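You operate a simulated robot arm through the tools that you are given. There is no shell and no other tool. Be economical: measure what you need, move in short steps, check, and stop when the job is done.

You run a simulated robot arm. Do the job below in one go: nothing can be reset, and whatever is moved stays where it is left.

JOB
Put the blue pottery piece and the wooden brush on the teal plate.
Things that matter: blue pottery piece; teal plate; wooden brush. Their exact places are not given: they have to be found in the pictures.

It is judged by the outcome, as a careful person would: the job done as asked, and still so three seconds after it is handed in. It fails if anything else is knocked over, pushed out of place, dropped, spilled or broken.

ROBOT AND FRAMES
A 6-joint arm with a two-finger parallel gripper on a trunk, on a base that drives. Base frame: it is fixed to the floor where the robot stands at the start and does not move with it; the origin is under the middle of the robot, x ahead of it, y to its left, z up. Units: mm, rad, N and s.
With the tool pointing down near the work surface it reaches from about 320 to 700 mm from the robot's upright axis, wherever it stands. Its first joint turns from -2.897 to 2.897 rad. Places, roughly: teal plate [750, 5250, 750]; wooden brush [-1250, 5250, 1250]. Payload 4.1 kg.
The TCP is the grasp point between the finger pads, 23 mm short of the fingertips. In the tool frame z runs along the fingers and y along their closing line. The gripper opens to 94 mm. The fingers are 38 mm wide and 10 mm thick; the gripper's body (54 by 96 mm) begins 39 mm behind the TCP.
Orientation is that of the tool frame in the base frame, as a unit quaternion [w, x, y, z]. With the fingers straight down and closing along the base's y, the tool's x points along the base's -x, its y along +y and its z along -z.

CONTROLS
- The arm moves only by the tool play_rows. Its argument "increments" is a list of rows, each a list of 7 numbers: the shift along the tool's x, y, z in mm, then the turn, a rotation vector about the tool's x, y, z in rad, then the finger opening in mm, from 0 to 94. In form: [[x, y, z, ax, ay, az, gripper], ...]. A call has 1 to 12 rows; each row shifts and turns the commanded pose from where the row before left it, along the tool's axes as they then stand. A row lasts 0.2 s, in which the tool goes at most 50 mm and 0.15 rad; a call with a longer step from one row to the next is refused whole, and so is a gripper value outside its range. Where a pose cannot be reached the arm comes as near as it can. A force on the tool above 40 N (or 10 N above the force at the start of the call, whichever is more), or a blocked arm, ends the call early, and 0.2 s more pass. The fingers move at their own pace (about 45 mm/s each) and stop on an object; they squeeze with about 26 N. The grip force told is the motor's: it shows also when the fingers shut on nothing. Time passes only in rows, and 0.2 s behind the last, so rows that do not move let the fingers close. It gives the time, the measured TCP pose, the force on the tool (base axes), the opening and the grip force at its end, in the units of the frame above (readings bear some noise).
- Cameras (640 x 400 px; columns grow to the right, rows downward): "scene" is now at [9, 132.5, 1360.9]; the picture's right is [-0.43, -0.90, 0.00], its down [-0.59, 0.28, -0.76] and it looks along [0.68, -0.33, -0.65] (base axes); focal length 249 px, centre (320, 200). "wrist" rides on the gripper at [86, 16, -74] in the tool frame; the picture's right is [-0.18, 0.98, 0.00], its down [-0.58, -0.11, -0.81] and it looks along [-0.79, -0.15, 0.59] (tool axes); focal length 243 px, centre (320, 200).
- snapshot(camera): a new picture of that camera. The clock stands still meanwhile.
- move_column(by): slides the trunk up (or, below 0, down) by that many mm; the arm and the scene camera ride with it, the base frame stays. It gives what a move gives, with no picture.
- base_move(legs): drives the robot by 1 to 6 legs, each [ahead, turn to the left] in mm and rad, along the robot's own axes; the way and the turn of a leg run together, so that a leg with both is an arc; at most 1500 mm and 3.142 rad a leg. The arm and the cameras ride along, it lands a little off, and it stops where it bumps. It gives what a move gives.
- aim_head(pan, tilt): turns the head with the scene camera to pan (to the left, within 2.705 rad either way) and tilt (down, from -0.506 to 1.204), counted from straight ahead of the robot. It gives what a move gives.
- probe_pixels(camera, pixels): for up to 12 pixels [column, row] of the newest picture of that camera ("zoom" is the newest enlarged one), the place [x, y, z] in the base frame of the surface seen there, good to about 3 mm, but the place of the scene camera against the robot may be out by one fixed shift of up to 12 mm in any direction. The clock stands still meanwhile.
- inspect(camera, box): a new picture of the part [left, top, right, bottom] of that camera's present view, enlarged. The clock stands still meanwhile.
- job_done(): hands the job in; it is judged then, once.

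Keep the steps short. Do not move on a guess: measure, check each grasp and each placing, and mend mistakes. In all there are 80 turns and 52 pictures (those below and enlarged ones count). Leave the gripper open and the arm clear of the work at the hand-in unless told otherwise, and finish with a single line.

The tools are called after ">>>" as name(argument=value, ...) on one line, values as JSON. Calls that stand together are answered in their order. play_rows: Moves the arm, as the interface text tells. Its arguments: {"type":"object","properties":{"increments":{"type":"array"}},"required":["increments"]} The other tools are called the same way: move_column (by) slides the trunk up or down; base_move (legs) drives the base; aim_head (pan, tilt) turns the head that bears the scene camera; snapshot (camera) takes a picture; probe_pixels (camera, pixels) gives the place of the surface under pixels of a picture; inspect (camera, box) takes an enlarged picture of a part of a camera's view; job_done () hands the job in.

At the start:

```text
time: 0.0
position: [429.9, -219.5, 1034.6]
orientation: [0.0, 0.0, 1.0, 0.0]
contact_force: [0.5, -0.5, 0.1]
opening: 93.9
gripper_force: 0.0
trunk travel left (down, up): [-325.0, 265.0]
robot x, y, heading: [0.8, -2.1, 0.002]
head pan, tilt: [-0.449, 0.709]
```

scene: 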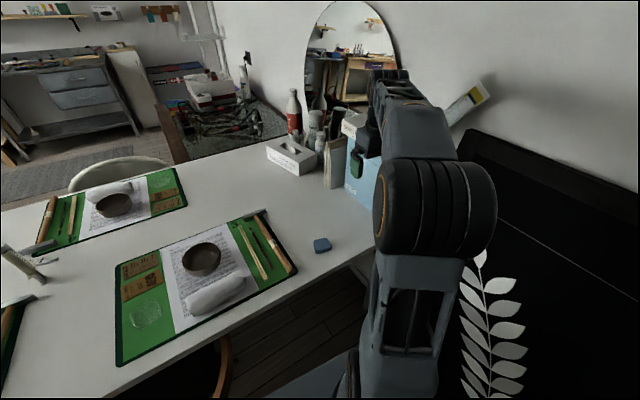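
wrist: 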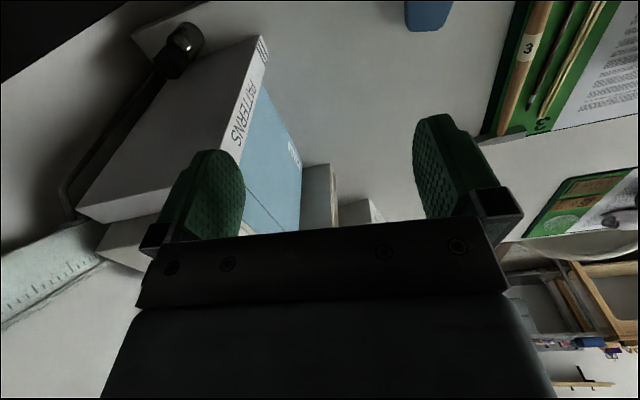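

The scene shows a small blue piece near pixel (322,245). I'll probe it and the surroundings, and enlarge it.

>>> inspect(camera="scene", box=[240, 180, 400, 280])

>>> probe_pixels(camera="scene", pixels=[[322, 241], [322, 250], [315, 245], [330, 244], [340, 250], [298, 265], [120, 360], [360, 255], [265, 212], [300, 160]])

```text
4.00 times, centred on (320, 230) of scene
```

zoom: 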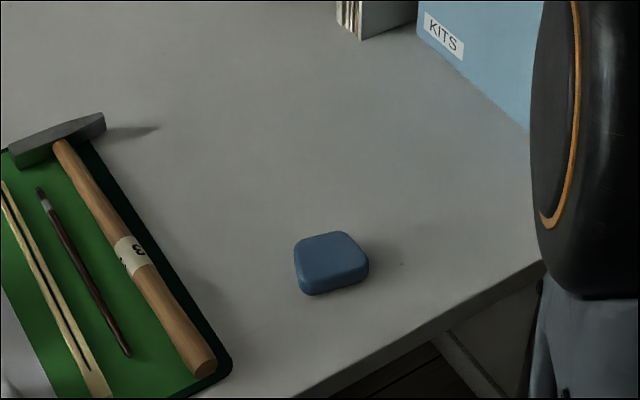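

```text
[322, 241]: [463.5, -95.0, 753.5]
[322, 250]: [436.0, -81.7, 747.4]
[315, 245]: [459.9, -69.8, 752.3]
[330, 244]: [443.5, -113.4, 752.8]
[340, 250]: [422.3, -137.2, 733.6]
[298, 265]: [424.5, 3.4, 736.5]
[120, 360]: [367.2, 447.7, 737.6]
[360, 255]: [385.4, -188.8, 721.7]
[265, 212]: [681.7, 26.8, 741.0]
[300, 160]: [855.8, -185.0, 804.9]
```

The blue piece is at about (450,-93), top ~754. It looks like a glazed test piece, but other candidates may exist. I'll look around to the left.

>>> aim_head(pan=1.5, tilt=0.3)

>>> snapshot(camera="scene")

>>> aim_head(pan=0.5, tilt=0.4)

>>> snapshot(camera="scene")

>>> aim_head(pan=2.5, tilt=0.4)

>>> snapshot(camera="scene")

```text
time: 1.9
position: [428.9, -219.4, 1035.1]
orientation: [-0.001, 0.0, 1.0, 0.0]
contact_force: [-0.3, 0.0, 0.7]
opening: 93.8
gripper_force: 0.1
trunk travel left (down, up): [-325.0, 265.0]
robot x, y, heading: [-1.0, -0.8, -0.002]
head pan, tilt: [1.499, 0.3]
```

```text
48 pictures are left
```

scene: 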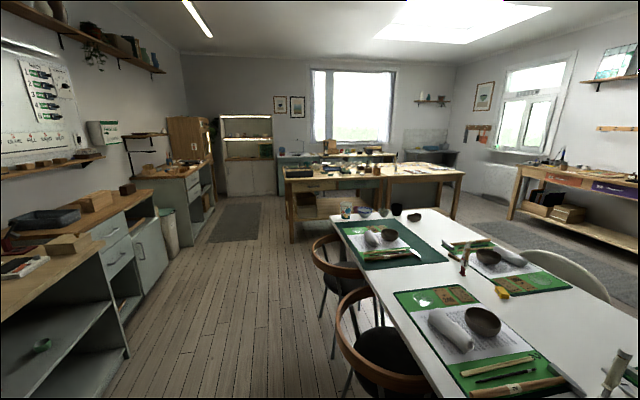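

```text
time: 3.2
position: [429.6, -219.3, 1034.5]
orientation: [0.0, 0.001, 1.0, 0.0]
contact_force: [0.1, 0.5, 0.2]
opening: 94.0
gripper_force: 0.0
trunk travel left (down, up): [-325.0, 265.0]
robot x, y, heading: [-0.4, -0.4, -0.001]
head pan, tilt: [0.499, 0.4]
```

```text
47 pictures are left
```

scene: 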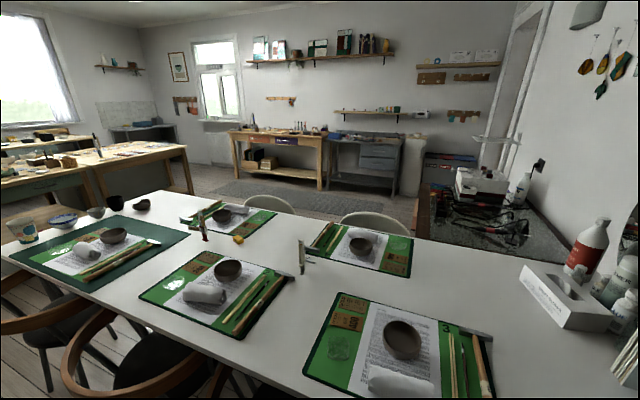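

```text
time: 5.1
position: [429.4, -219.7, 1033.4]
orientation: [0.0, 0.0, 1.0, 0.0]
contact_force: [0.4, -0.9, -0.6]
opening: 93.9
gripper_force: 0.1
trunk travel left (down, up): [-325.0, 265.0]
robot x, y, heading: [1.6, -1.4, -0.001]
head pan, tilt: [2.499, 0.4]
```

```text
46 pictures are left
```

scene: 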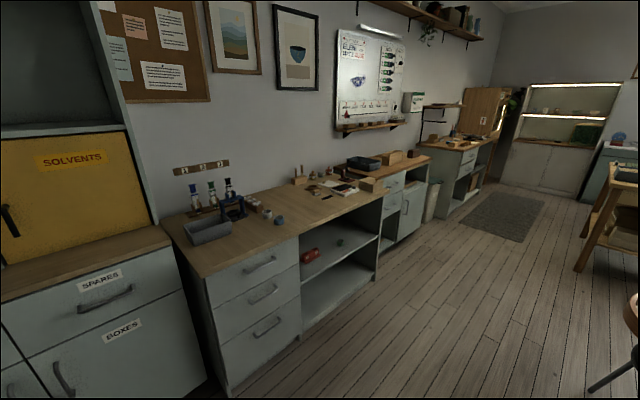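

Candidates: the near blue block, things on the bench, a blue-ish bowl at the table end. I'll inspect these for other blue pottery pieces before settling.

>>> inspect(camera="scene", box=[160, 140, 400, 290])

>>> aim_head(pan=1.4, tilt=0.3)

>>> inspect(camera="scene", box=[180, 90, 440, 252])

>>> probe_pixels(camera="scene", pixels=[[200, 130], [220, 135], [240, 180], [300, 180], [350, 175], [400, 172], [260, 180], [340, 220]])

```text
2.67 times, centred on (280, 215) of scene
```

zoom: 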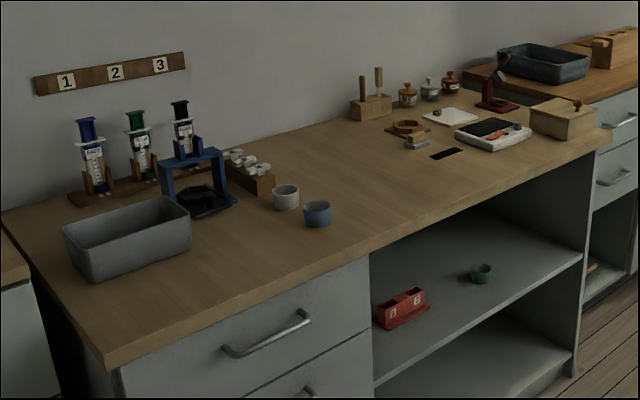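

```text
time: 6.4
position: [430.4, -218.0, 1034.0]
orientation: [0.0, 0.0, 1.0, 0.001]
contact_force: [-0.7, -0.7, 0.2]
opening: 94.1
gripper_force: 0.1
trunk travel left (down, up): [-325.0, 265.0]
robot x, y, heading: [-1.2, 2.4, 0.0]
head pan, tilt: [1.4, 0.3]
```

```text
2.46 times, centred on (310, 171) of scene
```

zoom: 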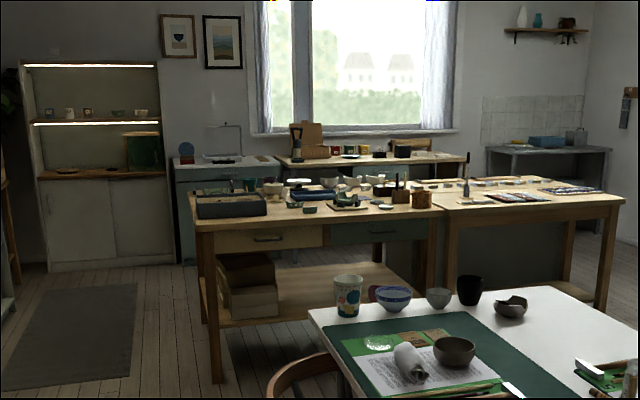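

```text
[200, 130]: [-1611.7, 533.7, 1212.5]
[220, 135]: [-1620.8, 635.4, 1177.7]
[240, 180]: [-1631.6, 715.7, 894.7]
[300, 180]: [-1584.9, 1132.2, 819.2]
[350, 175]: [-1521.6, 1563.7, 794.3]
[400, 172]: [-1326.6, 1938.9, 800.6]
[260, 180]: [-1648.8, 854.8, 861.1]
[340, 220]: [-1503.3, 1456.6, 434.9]
```

The bench has a blue cup too, so I want to see the near blue block closely. I aim the head back to it, and shift the hand back for the wrist view.

>>> aim_head(pan=-0.2, tilt=0.9)

>>> play_rows(increments=[[-20, 40, 40, 0, 0, 0, 94], [-20, 40, 0, 0, 0, 0, 94], [0, 40, 40, 0, 0, 0, 94], [0, 0, 40, 0, 0, 0, 94], [0, 0, 30, 0, 0, 0, 94]])

>>> snapshot(camera="wrist")

>>> snapshot(camera="scene")

```text
time: 8.1
position: [429.0, -219.4, 1034.7]
orientation: [0.0, 0.0, 1.0, 0.0]
contact_force: [0.0, 0.8, 0.0]
opening: 94.1
gripper_force: 0.1
trunk travel left (down, up): [-325.0, 265.0]
robot x, y, heading: [1.7, -0.5, 0.001]
head pan, tilt: [-0.201, 0.901]
```

```text
refused: row 1 steps farther than a row can; nothing moved
```

```text
43 pictures are left
```

wrist: 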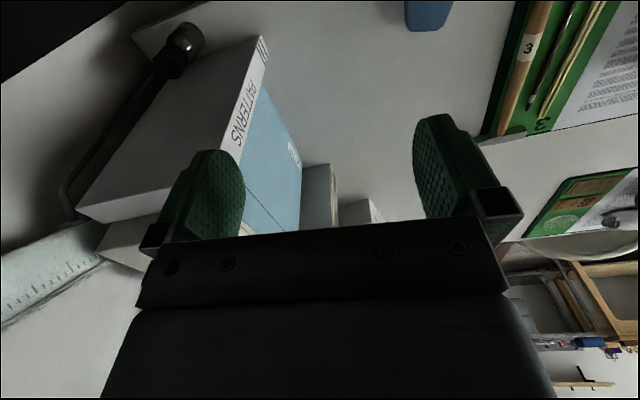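

```text
42 pictures are left
```

scene: 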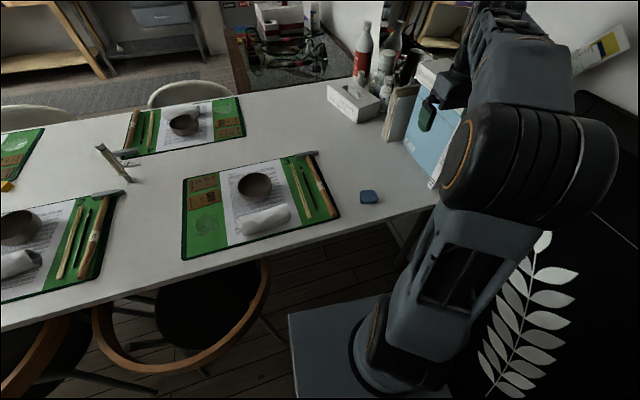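

The step was too long. Move over the block in smaller steps: base y +126, down ~115.

>>> play_rows(increments=[[0, 35, 20, 0, 0, 0, 94], [0, 35, 20, 0, 0, 0, 94], [0, 35, 20, 0, 0, 0, 94], [0, 21, 30, 0, 0, 0, 94], [0, 0, 40, 0, 0, 0, 94], [0, 0, 0, 0, 0, 0, 94]])

>>> snapshot(camera="wrist")

>>> inspect(camera="scene", box=[330, 170, 410, 220])

```text
time: 9.5
position: [432.2, -93.8, 902.2]
orientation: [0.0, 0.0, 1.0, 0.001]
contact_force: [0.2, 0.3, 0.5]
opening: 94.1
gripper_force: 0.0
trunk travel left (down, up): [-325.0, 265.0]
robot x, y, heading: [-1.5, 3.3, 0.003]
head pan, tilt: [-0.201, 0.901]
```

```text
41 pictures are left
```

wrist: 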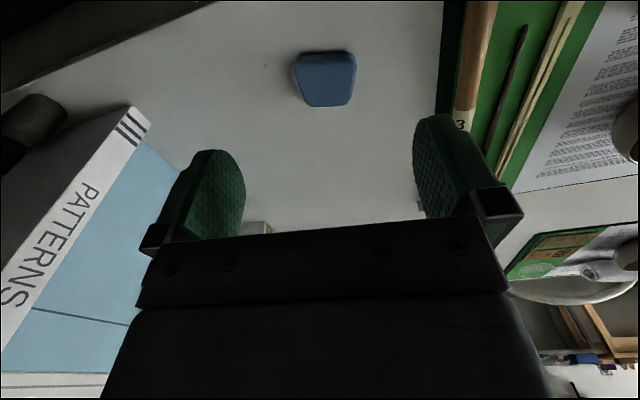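

```text
8.00 times, centred on (370, 195) of scene
```

zoom: 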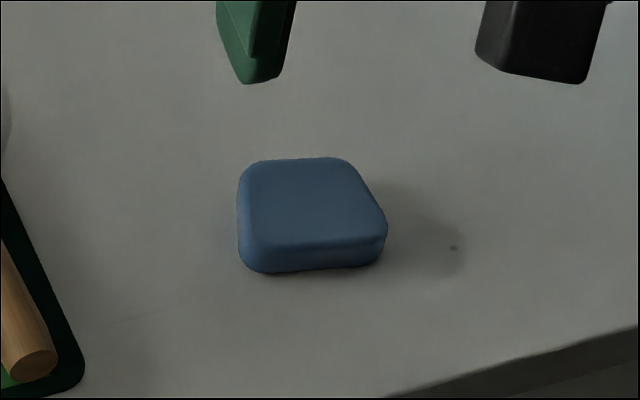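

I see the block at wrist pixels (325,78). Probe its edges with the wrist camera, which has no fixed shift.

>>> probe_pixels(camera="wrist", pixels=[[325, 70], [300, 62], [296, 75], [308, 102], [346, 102], [355, 65], [352, 80], [325, 56], [325, 82], [325, 115]])

>>> inspect(camera="wrist", box=[265, 30, 385, 130])

```text
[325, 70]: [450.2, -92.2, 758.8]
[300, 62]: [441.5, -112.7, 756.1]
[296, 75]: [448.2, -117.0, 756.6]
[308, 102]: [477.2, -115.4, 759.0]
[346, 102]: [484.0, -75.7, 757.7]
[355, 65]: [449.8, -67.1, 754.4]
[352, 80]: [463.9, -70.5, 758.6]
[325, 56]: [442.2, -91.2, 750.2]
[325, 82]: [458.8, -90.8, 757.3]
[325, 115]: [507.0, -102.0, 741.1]
```

```text
4.00 times, centred on (325, 80) of wrist
```

zoom: 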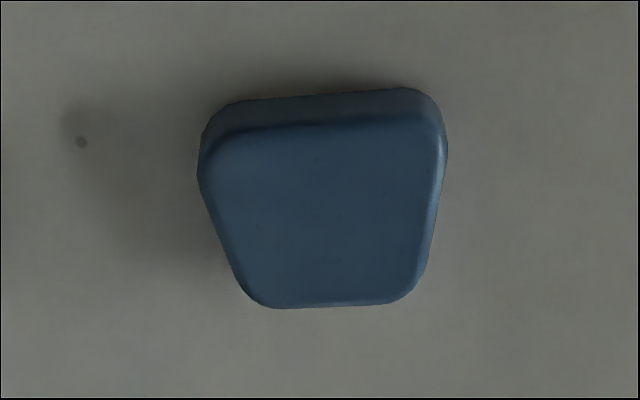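

The block is about 45 mm along its parallel faces, skewed ~0.17 rad, centre ≈(462,-93), top ≈758. I'll turn the hand -1.40 rad so the fingers close on the parallel faces, then centre over it.

>>> play_rows(increments=[[0, 0, 0, 0, 0, -0.14, 94], [0, 0, 0, 0, 0, -0.14, 94], [0, 0, 0, 0, 0, -0.14, 94], [0, 0, 0, 0, 0, -0.14, 94], [0, 0, 0, 0, 0, -0.14, 94], [0, 0, 0, 0, 0, -0.14, 94], [0, 0, 0, 0, 0, -0.14, 94], [0, 0, 0, 0, 0, -0.14, 94], [0, 0, 0, 0, 0, -0.14, 94], [0, 0, 0, 0, 0, -0.14, 94], [-6, -29.4, 0, 0, 0, 0, 94], [0, 0, 30, 0, 0, 0, 94]])

>>> snapshot(camera="wrist")

```text
time: 12.1
position: [459.5, -93.2, 873.5]
orientation: [0.0, -0.644, 0.765, 0.0]
contact_force: [0.7, 0.2, 0.3]
opening: 94.1
gripper_force: 0.0
trunk travel left (down, up): [-325.0, 265.0]
robot x, y, heading: [-1.2, -0.9, -0.002]
head pan, tilt: [-0.201, 0.901]
```

```text
38 pictures are left
```

wrist: 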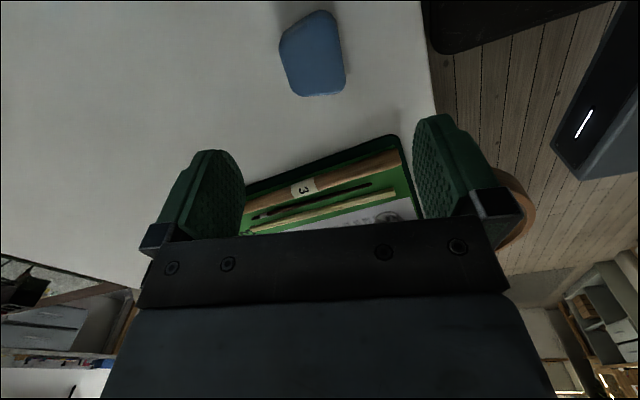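

The block is between the fingers in view at (313,55). Probe again from here.

>>> probe_pixels(camera="wrist", pixels=[[313, 50], [282, 45], [343, 55], [338, 25], [312, 14], [298, 90], [342, 85], [315, 94]])

```text
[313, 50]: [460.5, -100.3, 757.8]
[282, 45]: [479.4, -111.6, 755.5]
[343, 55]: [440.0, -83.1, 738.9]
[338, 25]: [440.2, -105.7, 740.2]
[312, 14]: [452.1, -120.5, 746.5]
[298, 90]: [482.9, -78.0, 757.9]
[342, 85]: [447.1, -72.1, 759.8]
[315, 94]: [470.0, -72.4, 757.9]
```

Centre holds at ≈(461,-94). Descend to TCP z 766 and close.

>>> play_rows(increments=[[0, -1.5, 30, 0, 0, 0, 94], [0, 0, 30, 0, 0, 0, 94], [0, 0, 25, 0, 0, 0, 94], [0, 0, 15, 0, 0, 0, 94], [0, 0, 7, 0, 0, 0, 94], [0, 0, 0, 0, 0, 0, 60], [0, 0, 0, 0, 0, 0, 40], [0, 0, 0, 0, 0, 0, 30], [0, 0, 0, 0, 0, 0, 30], [0, 0, 0, 0, 0, 0, 30]])

```text
time: 14.3
position: [460.3, -92.3, 767.2]
orientation: [0.0, -0.644, 0.765, 0.0]
contact_force: [-0.1, -0.8, -0.3]
opening: 45.6
gripper_force: 26.3
trunk travel left (down, up): [-325.0, 265.0]
robot x, y, heading: [-0.3, -1.4, -0.001]
head pan, tilt: [-0.201, 0.901]
```

Gripped at 45.6 mm, 26 N. Lift and check.

>>> play_rows(increments=[[0, 0, -10, 0, 0, 0, 30], [0, 0, -30, 0, 0, 0, 30], [0, 0, -45, 0, 0, 0, 30], [0, 0, -45, 0, 0, 0, 30], [0, 0, -45, 0, 0, 0, 30], [0, 0, -45, 0, 0, 0, 30]])

>>> snapshot(camera="wrist")

>>> aim_head(pan=1.4, tilt=0.6)

>>> snapshot(camera="scene")

>>> probe_pixels(camera="scene", pixels=[[200, 120], [270, 120], [270, 200], [340, 120], [150, 250], [100, 200], [320, 300], [420, 70], [320, 80], [380, 200]])

```text
time: 15.7
position: [460.4, -87.2, 985.8]
orientation: [0.0, -0.644, 0.765, 0.001]
contact_force: [0.6, 0.0, -0.6]
opening: 45.3
gripper_force: 26.5
trunk travel left (down, up): [-325.0, 265.0]
robot x, y, heading: [0.7, -0.3, 0.002]
head pan, tilt: [-0.201, 0.901]
```

```text
37 pictures are left
```

wrist: 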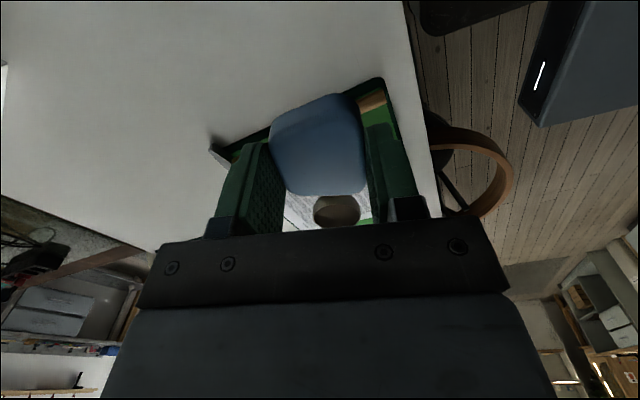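

```text
time: 17.4
position: [461.6, -89.4, 986.4]
orientation: [0.001, -0.644, 0.765, 0.0]
contact_force: [0.2, 0.7, -1.2]
opening: 45.4
gripper_force: 26.0
trunk travel left (down, up): [-325.0, 265.0]
robot x, y, heading: [3.7, -1.0, 0.004]
head pan, tilt: [1.4, 0.6]
```

```text
36 pictures are left
```

scene: 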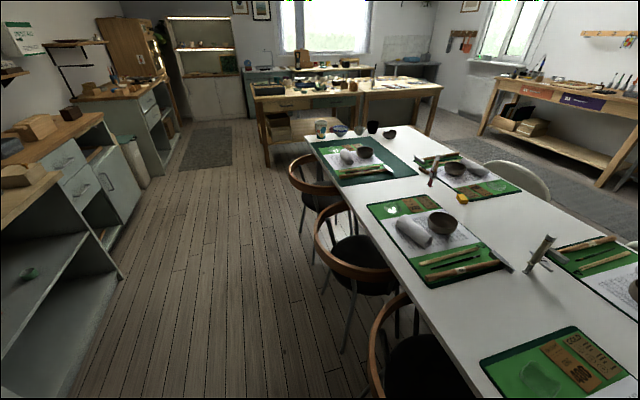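

```text
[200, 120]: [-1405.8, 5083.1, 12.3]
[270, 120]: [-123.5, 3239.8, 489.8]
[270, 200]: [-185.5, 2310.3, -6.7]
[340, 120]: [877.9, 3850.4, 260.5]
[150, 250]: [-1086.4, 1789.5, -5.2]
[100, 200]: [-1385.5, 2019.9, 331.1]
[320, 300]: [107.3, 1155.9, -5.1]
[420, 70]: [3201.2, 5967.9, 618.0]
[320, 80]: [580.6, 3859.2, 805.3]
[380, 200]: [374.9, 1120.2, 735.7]
```

The block is firmly held. I need chair, bench and corridor positions for the drive to the far end.

>>> probe_pixels(camera="scene", pixels=[[375, 350], [385, 310], [315, 235], [335, 265], [290, 165], [305, 190], [124, 276], [146, 180], [205, 110], [265, 160], [256, 95], [140, 90]])

>>> inspect(camera="scene", box=[160, 0, 460, 180])

```text
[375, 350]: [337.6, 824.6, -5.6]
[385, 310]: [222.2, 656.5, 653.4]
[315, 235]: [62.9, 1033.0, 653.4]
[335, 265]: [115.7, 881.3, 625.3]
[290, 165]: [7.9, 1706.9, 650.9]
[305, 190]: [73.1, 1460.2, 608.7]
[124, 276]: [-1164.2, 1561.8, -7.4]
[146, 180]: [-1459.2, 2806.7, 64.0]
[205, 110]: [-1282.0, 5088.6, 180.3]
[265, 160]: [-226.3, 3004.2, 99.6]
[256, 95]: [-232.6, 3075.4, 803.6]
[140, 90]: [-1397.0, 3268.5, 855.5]
```

```text
2.13 times, centred on (310, 90) of scene
```

zoom: 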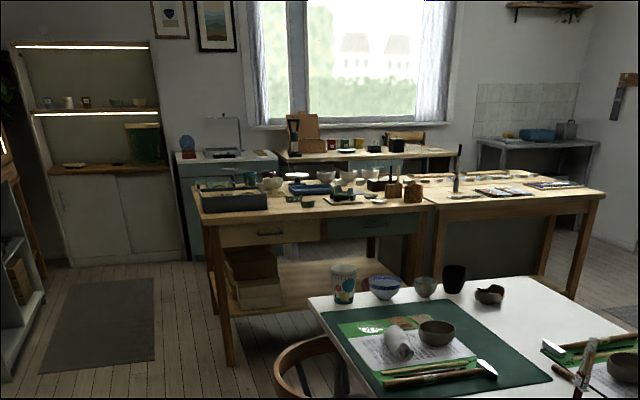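

Corridor runs between x≈-1160 and x≈-230. Raise the trunk 100, back off a little, turn left, and go into the corridor.

>>> move_column(by=100)

>>> base_move(legs=[[-150, 0], [0, 2.2], [850, 0], [0, -0.63]])

>>> aim_head(pan=0, tilt=0.4)

>>> snapshot(camera="scene")

```text
time: 18.7
position: [460.9, -89.6, 1087.4]
orientation: [0.001, -0.644, 0.765, -0.001]
contact_force: [-0.1, 0.2, -0.4]
opening: 45.2
gripper_force: 26.1
trunk travel left (down, up): [-425.0, 165.0]
robot x, y, heading: [-3.7, -2.3, 0.004]
head pan, tilt: [1.4, 0.6]
```

```text
time: 31.1
position: [-544.7, 1142.3, 1085.9]
orientation: [0.001, 0.996, -0.089, 0.0]
contact_force: [-0.3, 1.2, -0.6]
opening: 45.3
gripper_force: 25.9
trunk travel left (down, up): [-425.0, 165.0]
robot x, y, heading: [-638.0, 679.6, 1.566]
head pan, tilt: [1.4, 0.6]
```

```text
time: 32.6
position: [-544.8, 1142.2, 1085.7]
orientation: [0.0, 0.996, -0.089, 0.0]
contact_force: [0.7, 0.3, -1.4]
opening: 45.3
gripper_force: 26.2
trunk travel left (down, up): [-425.0, 165.0]
robot x, y, heading: [-639.4, 682.6, 1.563]
head pan, tilt: [0.0, 0.4]
```

```text
34 pictures are left
```

scene: 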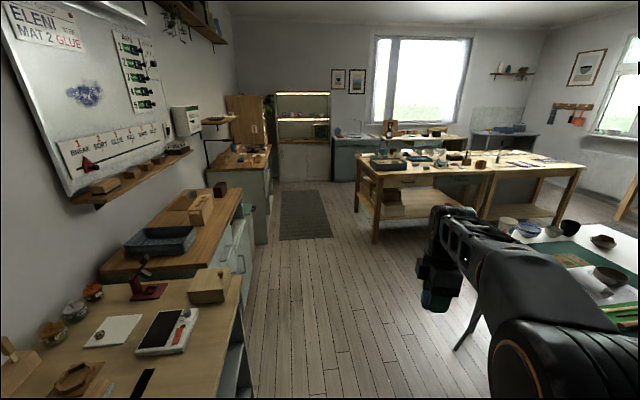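

Corridor is clear. Drive ahead ~3200 mm.

>>> base_move(legs=[[1400, 0], [1400, 0], [400, 0]])

>>> aim_head(pan=-0.6, tilt=0.4)

>>> snapshot(camera="scene")

>>> aim_head(pan=0.4, tilt=0.2)

>>> snapshot(camera="scene")

```text
time: 48.2
position: [-499.2, 4328.4, 1086.0]
orientation: [0.0, 0.995, -0.1, 0.0]
contact_force: [-0.2, 0.4, -0.3]
opening: 45.3
gripper_force: 26.1
trunk travel left (down, up): [-425.0, 165.0]
robot x, y, heading: [-602.1, 3871.4, 1.544]
head pan, tilt: [0.0, 0.4]
```

```text
time: 49.2
position: [-499.5, 4327.3, 1085.7]
orientation: [0.0, 0.995, -0.1, 0.001]
contact_force: [-0.1, -0.1, 0.1]
opening: 45.0
gripper_force: 25.9
trunk travel left (down, up): [-425.0, 165.0]
robot x, y, heading: [-605.7, 3870.7, 1.543]
head pan, tilt: [-0.6, 0.4]
```

```text
33 pictures are left
```

scene: 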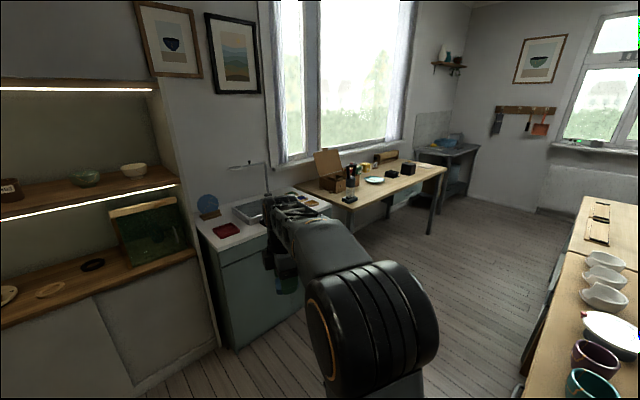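

```text
time: 50.4
position: [-499.0, 4327.5, 1085.1]
orientation: [0.0, 0.995, -0.1, 0.0]
contact_force: [0.6, 0.1, -1.0]
opening: 45.4
gripper_force: 25.9
trunk travel left (down, up): [-425.0, 165.0]
robot x, y, heading: [-606.9, 3871.0, 1.541]
head pan, tilt: [0.4, 0.201]
```

```text
32 pictures are left
```

scene: 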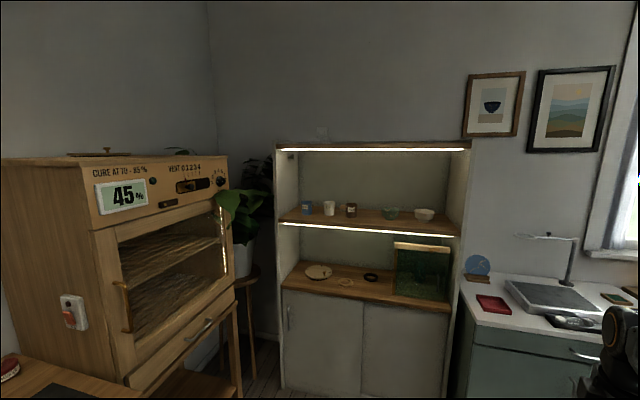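

The plate looks to be on the window bench; now enlarge the cabinet to find the brush.

>>> inspect(camera="scene", box=[270, 140, 480, 310])

>>> probe_pixels(camera="scene", pixels=[[307, 209], [329, 209], [351, 211], [390, 212], [425, 214], [370, 225], [318, 272], [370, 277], [370, 290], [420, 245], [300, 218], [460, 230]])

```text
2.35 times, centred on (375, 225) of scene
```

zoom: 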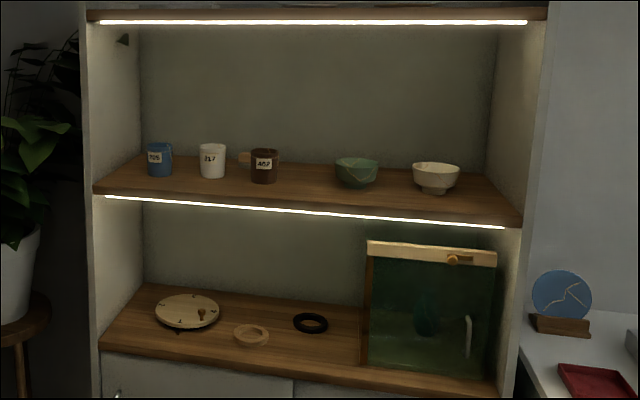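

```text
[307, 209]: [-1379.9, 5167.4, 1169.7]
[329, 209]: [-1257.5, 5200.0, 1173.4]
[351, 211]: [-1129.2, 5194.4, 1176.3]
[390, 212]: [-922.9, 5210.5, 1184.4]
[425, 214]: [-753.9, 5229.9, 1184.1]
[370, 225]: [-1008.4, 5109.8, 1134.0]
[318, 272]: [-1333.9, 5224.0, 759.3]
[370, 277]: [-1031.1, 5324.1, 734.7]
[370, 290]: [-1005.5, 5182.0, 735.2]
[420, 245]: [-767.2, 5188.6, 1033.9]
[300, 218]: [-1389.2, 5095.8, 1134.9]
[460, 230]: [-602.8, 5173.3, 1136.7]
```

A wooden thing peeks out behind the brown jar (zoom (245,157)) — likely the brush. I'll also look at the blue disc and the plate bench up close.

>>> inspect(camera="scene", box=[450, 220, 640, 340])

>>> aim_head(pan=-0.7, tilt=0.4)

>>> inspect(camera="scene", box=[260, 110, 450, 230])

>>> probe_pixels(camera="zoom", pixels=[[160, 250], [400, 320], [560, 200], [300, 200], [420, 180], [250, 230]])

```text
3.33 times, centred on (545, 280) of scene
```

zoom: 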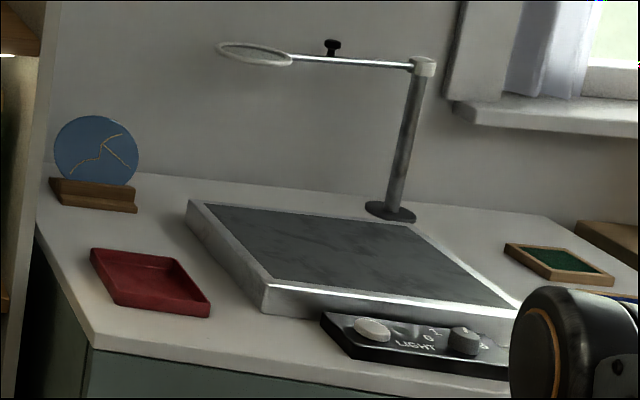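

```text
time: 51.8
position: [-499.7, 4328.8, 1086.4]
orientation: [-0.001, 0.995, -0.101, 0.0]
contact_force: [-0.1, -0.3, 0.1]
opening: 45.5
gripper_force: 26.3
trunk travel left (down, up): [-425.0, 165.0]
robot x, y, heading: [-604.2, 3870.2, 1.543]
head pan, tilt: [-0.7, 0.4]
```

```text
3.33 times, centred on (355, 170) of scene
```

zoom: 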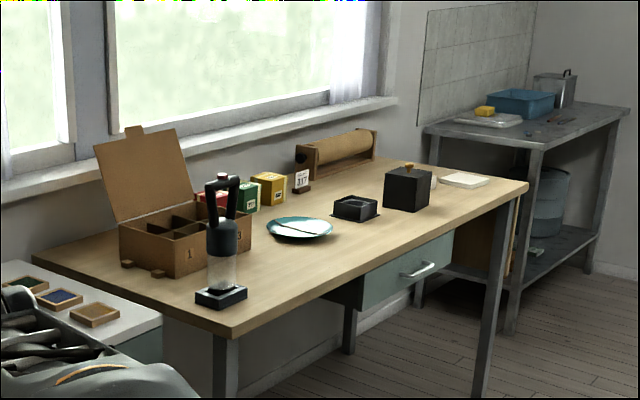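

```text
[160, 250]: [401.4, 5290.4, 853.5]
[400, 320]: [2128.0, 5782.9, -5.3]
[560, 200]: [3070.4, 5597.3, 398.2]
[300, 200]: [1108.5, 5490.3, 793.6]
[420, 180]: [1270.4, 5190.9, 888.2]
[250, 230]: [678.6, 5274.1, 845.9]
```

The plate is on the window bench near (800,5200). I check the free floor between the benches before driving there.

>>> aim_head(pan=-1.0, tilt=0.6)

>>> snapshot(camera="scene")

>>> probe_pixels(camera="scene", pixels=[[430, 180], [420, 230], [440, 300], [500, 100], [400, 120], [330, 180], [360, 60], [300, 140], [240, 150], [160, 180], [470, 200]])

```text
time: 52.6
position: [-499.1, 4327.2, 1085.0]
orientation: [0.0, 0.995, -0.1, 0.0]
contact_force: [-0.6, 0.0, -0.7]
opening: 45.2
gripper_force: 26.2
trunk travel left (down, up): [-425.0, 165.0]
robot x, y, heading: [-598.5, 3869.1, 1.542]
head pan, tilt: [-1.0, 0.6]
```

```text
28 pictures are left
```

scene: 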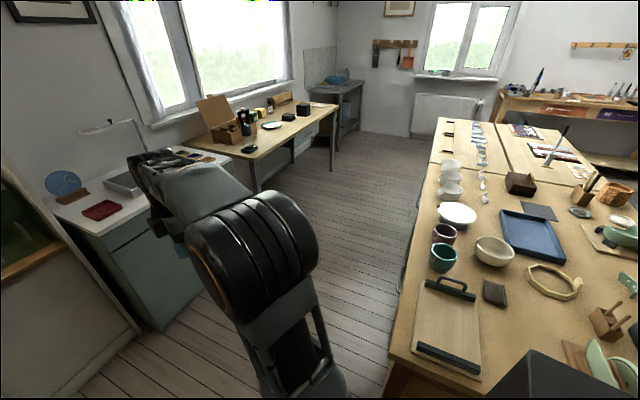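

```text
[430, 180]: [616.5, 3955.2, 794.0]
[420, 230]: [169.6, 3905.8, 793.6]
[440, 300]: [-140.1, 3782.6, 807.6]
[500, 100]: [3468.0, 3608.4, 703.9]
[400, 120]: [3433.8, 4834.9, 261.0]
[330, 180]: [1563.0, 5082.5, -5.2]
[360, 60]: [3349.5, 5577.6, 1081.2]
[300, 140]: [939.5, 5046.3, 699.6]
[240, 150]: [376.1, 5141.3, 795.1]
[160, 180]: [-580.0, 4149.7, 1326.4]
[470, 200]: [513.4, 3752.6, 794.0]
```

The aisle between benches is y≈3980–5000. Drive along y≈4480 to x≈760, heading to the window.

>>> base_move(legs=[[610, 0], [0, -1.542], [680, 0], [680, 0], [0, 1.57]])

>>> aim_head(pan=0.0, tilt=0.8)

>>> snapshot(camera="scene")

```text
time: 70.3
position: [849.3, 4969.8, 1086.7]
orientation: [0.0, 0.998, -0.07, 0.001]
contact_force: [0.5, -0.4, -1.1]
opening: 45.1
gripper_force: 25.7
trunk travel left (down, up): [-425.0, 165.0]
robot x, y, heading: [771.9, 4501.5, 1.606]
head pan, tilt: [-1.0, 0.6]
```

```text
time: 71.6
position: [849.3, 4969.0, 1087.0]
orientation: [0.0, 0.998, -0.069, 0.0]
contact_force: [-0.6, 0.7, 0.4]
opening: 45.1
gripper_force: 26.3
trunk travel left (down, up): [-425.0, 165.0]
robot x, y, heading: [774.1, 4503.7, 1.601]
head pan, tilt: [0.0, 0.799]
```

```text
27 pictures are left
```

scene: 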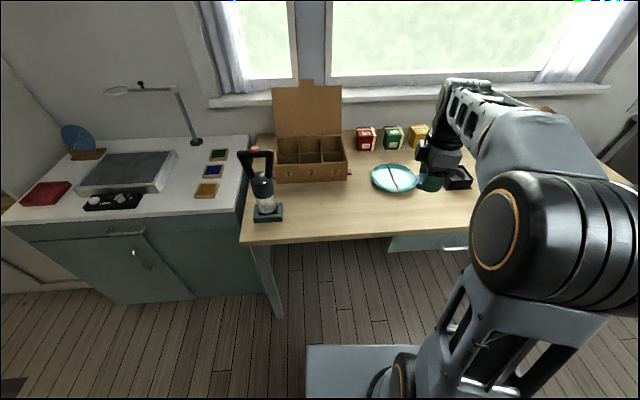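

Plate at (392,178), with a line on it. Enlarge and probe.

>>> inspect(camera="scene", box=[340, 140, 460, 215])

>>> probe_pixels(camera="scene", pixels=[[372, 176], [414, 184], [394, 178], [393, 165], [396, 192], [380, 180], [405, 176], [378, 210], [400, 234], [270, 180], [340, 175], [366, 138]])

```text
5.33 times, centred on (400, 178) of scene
```

zoom: 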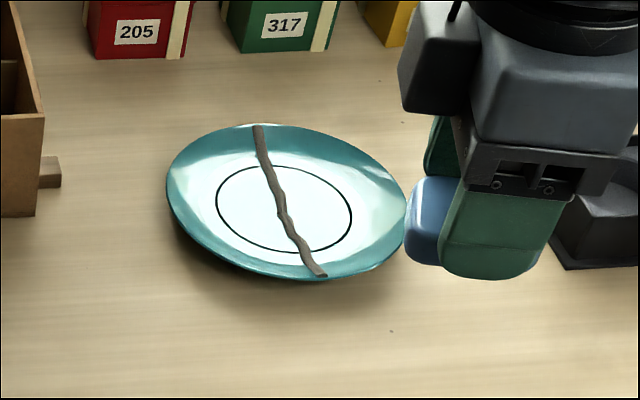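

```text
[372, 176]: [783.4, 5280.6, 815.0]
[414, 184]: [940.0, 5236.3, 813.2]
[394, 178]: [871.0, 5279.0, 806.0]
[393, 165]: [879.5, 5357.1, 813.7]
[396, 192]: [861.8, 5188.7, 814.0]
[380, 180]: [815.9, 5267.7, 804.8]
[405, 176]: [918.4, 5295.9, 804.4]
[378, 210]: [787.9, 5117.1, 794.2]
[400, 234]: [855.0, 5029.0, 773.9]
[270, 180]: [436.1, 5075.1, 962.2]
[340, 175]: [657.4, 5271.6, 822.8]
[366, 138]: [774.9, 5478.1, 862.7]
```

Plate centre ≈(866,5270), ~175 mm across, inner floor z≈805; a seam runs down its middle. Drive 150 closer and re-measure.

>>> probe_pixels(camera="scene", pixels=[[330, 350], [310, 348], [360, 348], [280, 310]])

>>> base_move(legs=[[150, -0.03]])

>>> snapshot(camera="wrist")

```text
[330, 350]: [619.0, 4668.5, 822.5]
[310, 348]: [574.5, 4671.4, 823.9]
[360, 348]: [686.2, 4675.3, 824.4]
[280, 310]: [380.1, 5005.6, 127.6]
```

```text
time: 72.9
position: [860.6, 5118.0, 1086.8]
orientation: [0.0, 0.996, -0.084, -0.001]
contact_force: [-0.5, -0.3, -1.3]
opening: 45.3
gripper_force: 26.5
trunk travel left (down, up): [-425.0, 165.0]
robot x, y, heading: [772.1, 4655.7, 1.569]
head pan, tilt: [0.0, 0.799]
```

```text
25 pictures are left
```

wrist: 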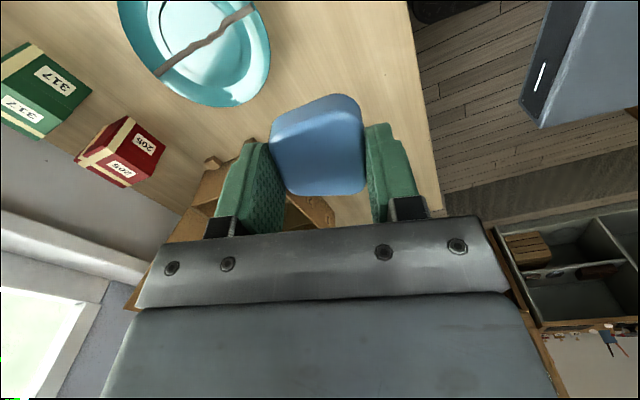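

Probe the plate with the wrist camera (no fixed shift).

>>> probe_pixels(camera="wrist", pixels=[[200, 45], [185, 72], [240, 102], [265, 40], [228, 70], [135, 40], [165, 10], [205, 85], [240, 60], [180, 62], [205, 42]])

```text
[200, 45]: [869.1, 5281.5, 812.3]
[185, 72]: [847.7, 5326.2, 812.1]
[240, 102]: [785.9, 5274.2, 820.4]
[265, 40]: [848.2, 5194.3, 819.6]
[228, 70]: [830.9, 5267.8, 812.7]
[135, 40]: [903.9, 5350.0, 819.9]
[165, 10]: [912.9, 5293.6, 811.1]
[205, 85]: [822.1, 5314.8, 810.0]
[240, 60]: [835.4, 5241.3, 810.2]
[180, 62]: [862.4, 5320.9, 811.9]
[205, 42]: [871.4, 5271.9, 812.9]
```

Wrist says: floor z≈811, rim ≈820, centre ≈(870,5275). I'll put the block on the left half at (832,5272). Move over, high first.

>>> play_rows(increments=[[-10, -36, 0, 0, 0, 0, 30], [-14, -37, 20, 0, 0, 0, 30], [-15, -37, 25, 0, 0, 0, 30], [-15, -37, 25, 0, 0, 0, 30], [0, 0, 40, 0, 0, 0, 30], [0, 0, 40, 0, 0, 0, 30], [0, 0, 40, 0, 0, 0, 30], [0, 0, 0, 0, 0, 0, 30]])

>>> snapshot(camera="wrist")

>>> inspect(camera="scene", box=[320, 140, 480, 240])

```text
time: 74.7
position: [831.9, 5271.4, 893.3]
orientation: [0.0, 0.996, -0.084, 0.0]
contact_force: [0.4, 0.4, -1.6]
opening: 45.0
gripper_force: 25.8
trunk travel left (down, up): [-425.0, 165.0]
robot x, y, heading: [774.8, 4657.1, 1.568]
head pan, tilt: [0.0, 0.799]
```

```text
24 pictures are left
```

wrist: 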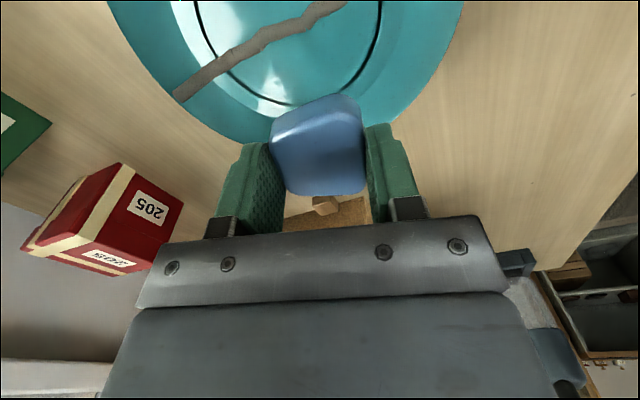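

```text
4.00 times, centred on (400, 190) of scene
```

zoom: 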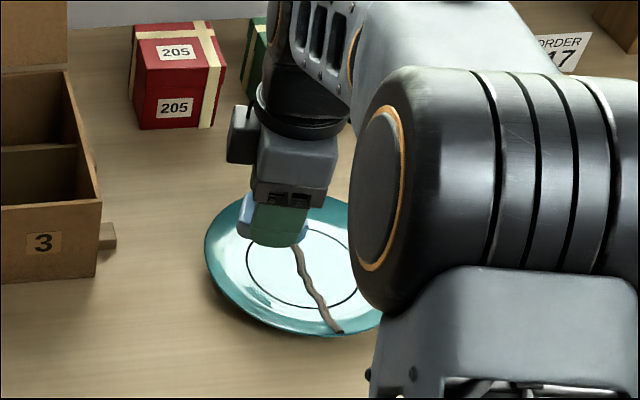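

Check plate geometry from this closer wrist view.

>>> probe_pixels(camera="wrist", pixels=[[245, 138], [180, 96], [130, 40], [392, 120], [440, 60], [265, 95], [290, 60], [330, 60], [375, 50], [205, 30], [300, 20], [230, 100]])

```text
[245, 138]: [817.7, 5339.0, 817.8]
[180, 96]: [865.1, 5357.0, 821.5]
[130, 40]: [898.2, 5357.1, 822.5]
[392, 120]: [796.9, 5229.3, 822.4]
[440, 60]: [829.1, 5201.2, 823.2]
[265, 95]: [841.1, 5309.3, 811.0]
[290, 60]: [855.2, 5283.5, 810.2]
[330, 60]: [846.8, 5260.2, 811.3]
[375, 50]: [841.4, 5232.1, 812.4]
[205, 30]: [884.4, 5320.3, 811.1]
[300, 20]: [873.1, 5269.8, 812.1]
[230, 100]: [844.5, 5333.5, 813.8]
```

Plate centre ≈(874,5274), radius ≈86. Shift +6 mm in x and lower to TCP z≈840.

>>> play_rows(increments=[[6, -1, 20, 0, 0, 0, 30], [0, 0, 18, 0, 0, 0, 30], [0, 0, 10, 0, 0, 0, 30], [0, 0, 3, 0, 0, 0, 30], [0, 0, 2, 0, 0, 0, 30], [0, 0, 0, 0, 0, 0, 30]])

```text
time: 76.1
position: [838.5, 5271.8, 841.3]
orientation: [0.0, 0.996, -0.085, 0.0]
contact_force: [0.1, 0.9, -1.0]
opening: 45.1
gripper_force: 26.2
trunk travel left (down, up): [-425.0, 165.0]
robot x, y, heading: [770.6, 4653.2, 1.569]
head pan, tilt: [0.0, 0.799]
```

Not in contact yet; creep down 1 mm steps.

>>> play_rows(increments=[[0, 0, 1, 0, 0, 0, 30], [0, 0, 1, 0, 0, 0, 30], [0, 0, 1, 0, 0, 0, 30], [0, 0, 0, 0, 0, 0, 30]])

```text
time: 77.1
position: [838.9, 5272.5, 840.7]
orientation: [0.0, 0.996, -0.085, 0.0]
contact_force: [1.4, 1.7, 9.7]
opening: 45.3
gripper_force: 25.8
trunk travel left (down, up): [-425.0, 165.0]
robot x, y, heading: [774.7, 4656.8, 1.57]
head pan, tilt: [0.0, 0.799]
```

Contact with the plate (about 10 N). Ease up 2 mm and open gently, then rise.

>>> play_rows(increments=[[0, 0, -2, 0, 0, 0, 30], [0, 0, 0, 0, 0, 0, 46], [0, 0, 0, 0, 0, 0, 50], [0, 0, 0, 0, 0, 0, 54], [0, 0, 0, 0, 0, 0, 56], [0, 0, -10, 0, 0, 0, 56], [0, 0, -20, 0, 0, 0, 60], [0, 0, -40, 0, 0, 0, 60], [0, 0, -40, 0, 0, 0, 60], [0, 0, -40, 0, 0, 0, 60], [0, 0, -40, 0, 0, 0, 60]])

>>> snapshot(camera="wrist")

```text
time: 79.5
position: [839.5, 5271.9, 1032.0]
orientation: [0.0, 0.996, -0.084, 0.0]
contact_force: [-0.3, 0.3, 0.6]
opening: 60.1
gripper_force: 0.1
trunk travel left (down, up): [-425.0, 165.0]
robot x, y, heading: [778.3, 4657.1, 1.572]
head pan, tilt: [0.0, 0.799]
```

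```text
22 pictures are left
```

wrist: 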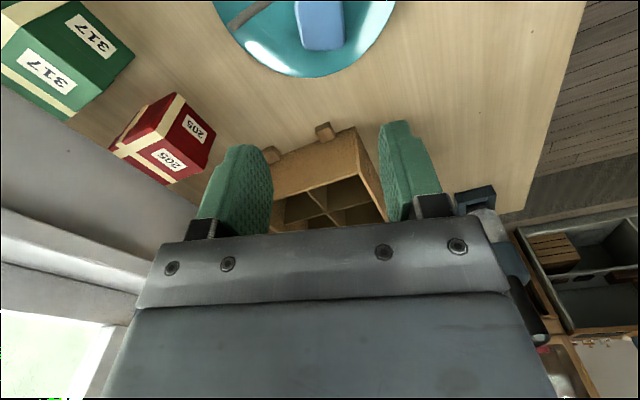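

Block rests on the plate. Retract the arm and raise the trunk, then drive back to the cabinet.

>>> play_rows(increments=[[0, 0, -40, 0, 0, 0, 60], [10, 40, -10, 0, 0, 0, 60], [14, 37, 0, 0, 0, 0, 60], [15, 37, 0, 0, 0, 0, 60], [15, 37, 0, 0, 0, 0, 60]])

>>> inspect(camera="scene", box=[320, 140, 480, 240])

>>> move_column(by=160)

>>> base_move(legs=[[-170, 0], [0, 1.57], [1450, 0], [350, 0], [0, -1.57]])

```text
time: 80.7
position: [866.4, 5110.6, 1082.2]
orientation: [0.001, 0.996, -0.084, 0.0]
contact_force: [0.1, 0.1, -0.3]
opening: 60.0
gripper_force: 0.1
trunk travel left (down, up): [-425.0, 165.0]
robot x, y, heading: [771.7, 4657.3, 1.57]
head pan, tilt: [0.0, 0.799]
```

```text
4.00 times, centred on (400, 190) of scene
```

zoom: 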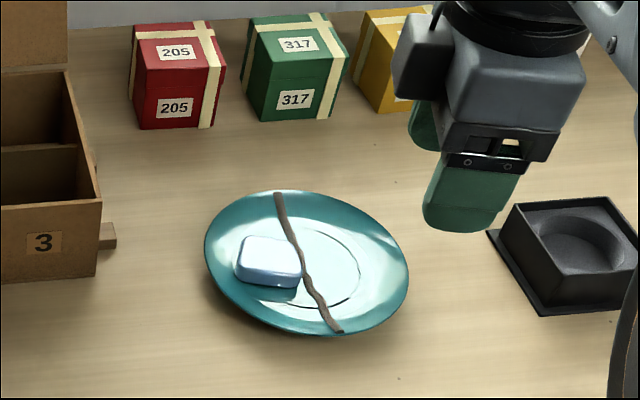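

```text
time: 82.6
position: [866.9, 5112.7, 1241.1]
orientation: [0.0, 0.996, -0.084, 0.001]
contact_force: [1.2, -0.6, -1.0]
opening: 59.7
gripper_force: 0.0
trunk travel left (down, up): [-585.0, 5.0]
robot x, y, heading: [772.3, 4657.2, 1.577]
head pan, tilt: [0.0, 0.799]
```

```text
time: 100.4
position: [-931.4, 4936.3, 1241.8]
orientation: [0.0, 0.996, -0.088, 0.0]
contact_force: [-0.1, 0.2, -1.5]
opening: 59.9
gripper_force: 0.1
trunk travel left (down, up): [-585.0, 5.0]
robot x, y, heading: [-1032.8, 4480.1, 1.568]
head pan, tilt: [0.0, 0.799]
```

Block is on the plate. Now at the cabinet; look at the upper shelf from the raised camera.

>>> aim_head(pan=0.1, tilt=0.45)

>>> snapshot(camera="scene")

```text
time: 101.2
position: [-931.3, 4937.5, 1241.8]
orientation: [0.0, 0.996, -0.088, 0.0]
contact_force: [-0.3, -0.4, -0.7]
opening: 59.8
gripper_force: 0.0
trunk travel left (down, up): [-585.0, 5.0]
robot x, y, heading: [-1030.6, 4483.1, 1.568]
head pan, tilt: [0.099, 0.45]
```

```text
20 pictures are left
```

scene: 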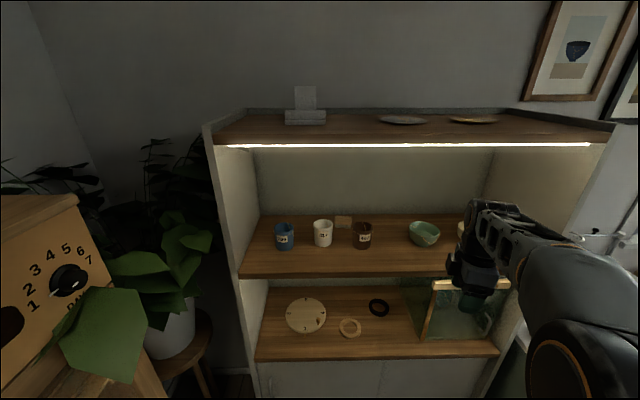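

>>> inspect(camera="scene", box=[240, 190, 400, 290])

>>> probe_pixels(camera="scene", pixels=[[284, 232], [323, 228], [362, 230], [343, 220], [340, 240], [300, 250], [340, 268], [340, 144], [310, 220], [420, 235], [385, 225], [340, 200]])

```text
4.00 times, centred on (320, 240) of scene
```

zoom: 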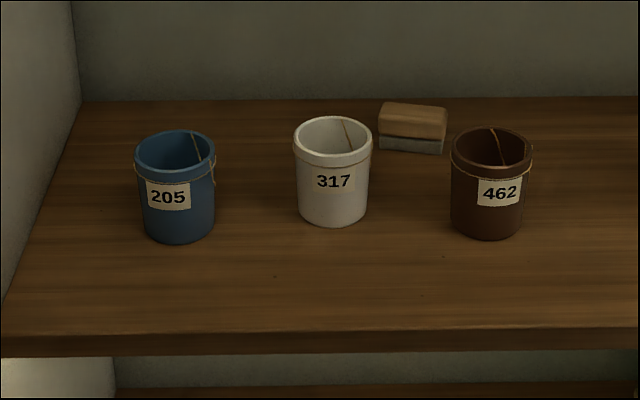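

```text
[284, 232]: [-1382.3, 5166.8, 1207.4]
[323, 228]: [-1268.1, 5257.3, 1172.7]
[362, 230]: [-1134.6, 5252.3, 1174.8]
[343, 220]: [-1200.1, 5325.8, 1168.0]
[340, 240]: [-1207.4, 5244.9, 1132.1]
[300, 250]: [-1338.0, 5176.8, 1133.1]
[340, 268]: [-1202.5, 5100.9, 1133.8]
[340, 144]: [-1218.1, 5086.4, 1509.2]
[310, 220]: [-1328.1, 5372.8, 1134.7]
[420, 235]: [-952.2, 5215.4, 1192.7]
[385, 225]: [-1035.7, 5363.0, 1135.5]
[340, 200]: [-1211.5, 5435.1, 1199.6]
```

The brush is a wooden block brush behind the jars at about (-1200,5330), zoom (412,125). Clearance under the upper shelf (~1500) matters, so I measure the arm's own height in this pose.

>>> probe_pixels(camera="scene", pixels=[[490, 203], [475, 215], [500, 225], [540, 245], [575, 245], [600, 260], [580, 310], [600, 380], [460, 275], [470, 300], [340, 148], [480, 250]])

>>> probe_pixels(camera="zoom", pixels=[[380, 104], [445, 109], [382, 118], [444, 124], [381, 148], [441, 152], [412, 112], [412, 150], [294, 135], [372, 140], [333, 118], [452, 150]])

```text
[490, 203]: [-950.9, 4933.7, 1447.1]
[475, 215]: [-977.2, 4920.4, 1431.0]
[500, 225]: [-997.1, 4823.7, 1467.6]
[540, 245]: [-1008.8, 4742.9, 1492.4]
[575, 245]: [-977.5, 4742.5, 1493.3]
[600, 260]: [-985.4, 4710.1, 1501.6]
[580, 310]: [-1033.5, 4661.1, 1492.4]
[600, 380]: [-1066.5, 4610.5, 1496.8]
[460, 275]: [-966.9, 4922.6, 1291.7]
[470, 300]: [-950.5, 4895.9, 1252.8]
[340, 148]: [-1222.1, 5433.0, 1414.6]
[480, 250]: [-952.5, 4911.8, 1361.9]
```

```text
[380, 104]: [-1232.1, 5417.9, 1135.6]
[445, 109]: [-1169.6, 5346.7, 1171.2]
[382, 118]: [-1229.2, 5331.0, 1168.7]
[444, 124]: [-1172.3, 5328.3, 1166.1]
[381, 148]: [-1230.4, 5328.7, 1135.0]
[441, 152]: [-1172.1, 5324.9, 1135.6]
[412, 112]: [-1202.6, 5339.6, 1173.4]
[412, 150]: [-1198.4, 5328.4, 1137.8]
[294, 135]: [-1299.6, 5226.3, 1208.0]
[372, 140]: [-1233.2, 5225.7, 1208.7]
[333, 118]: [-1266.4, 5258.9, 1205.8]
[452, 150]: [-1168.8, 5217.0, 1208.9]
```

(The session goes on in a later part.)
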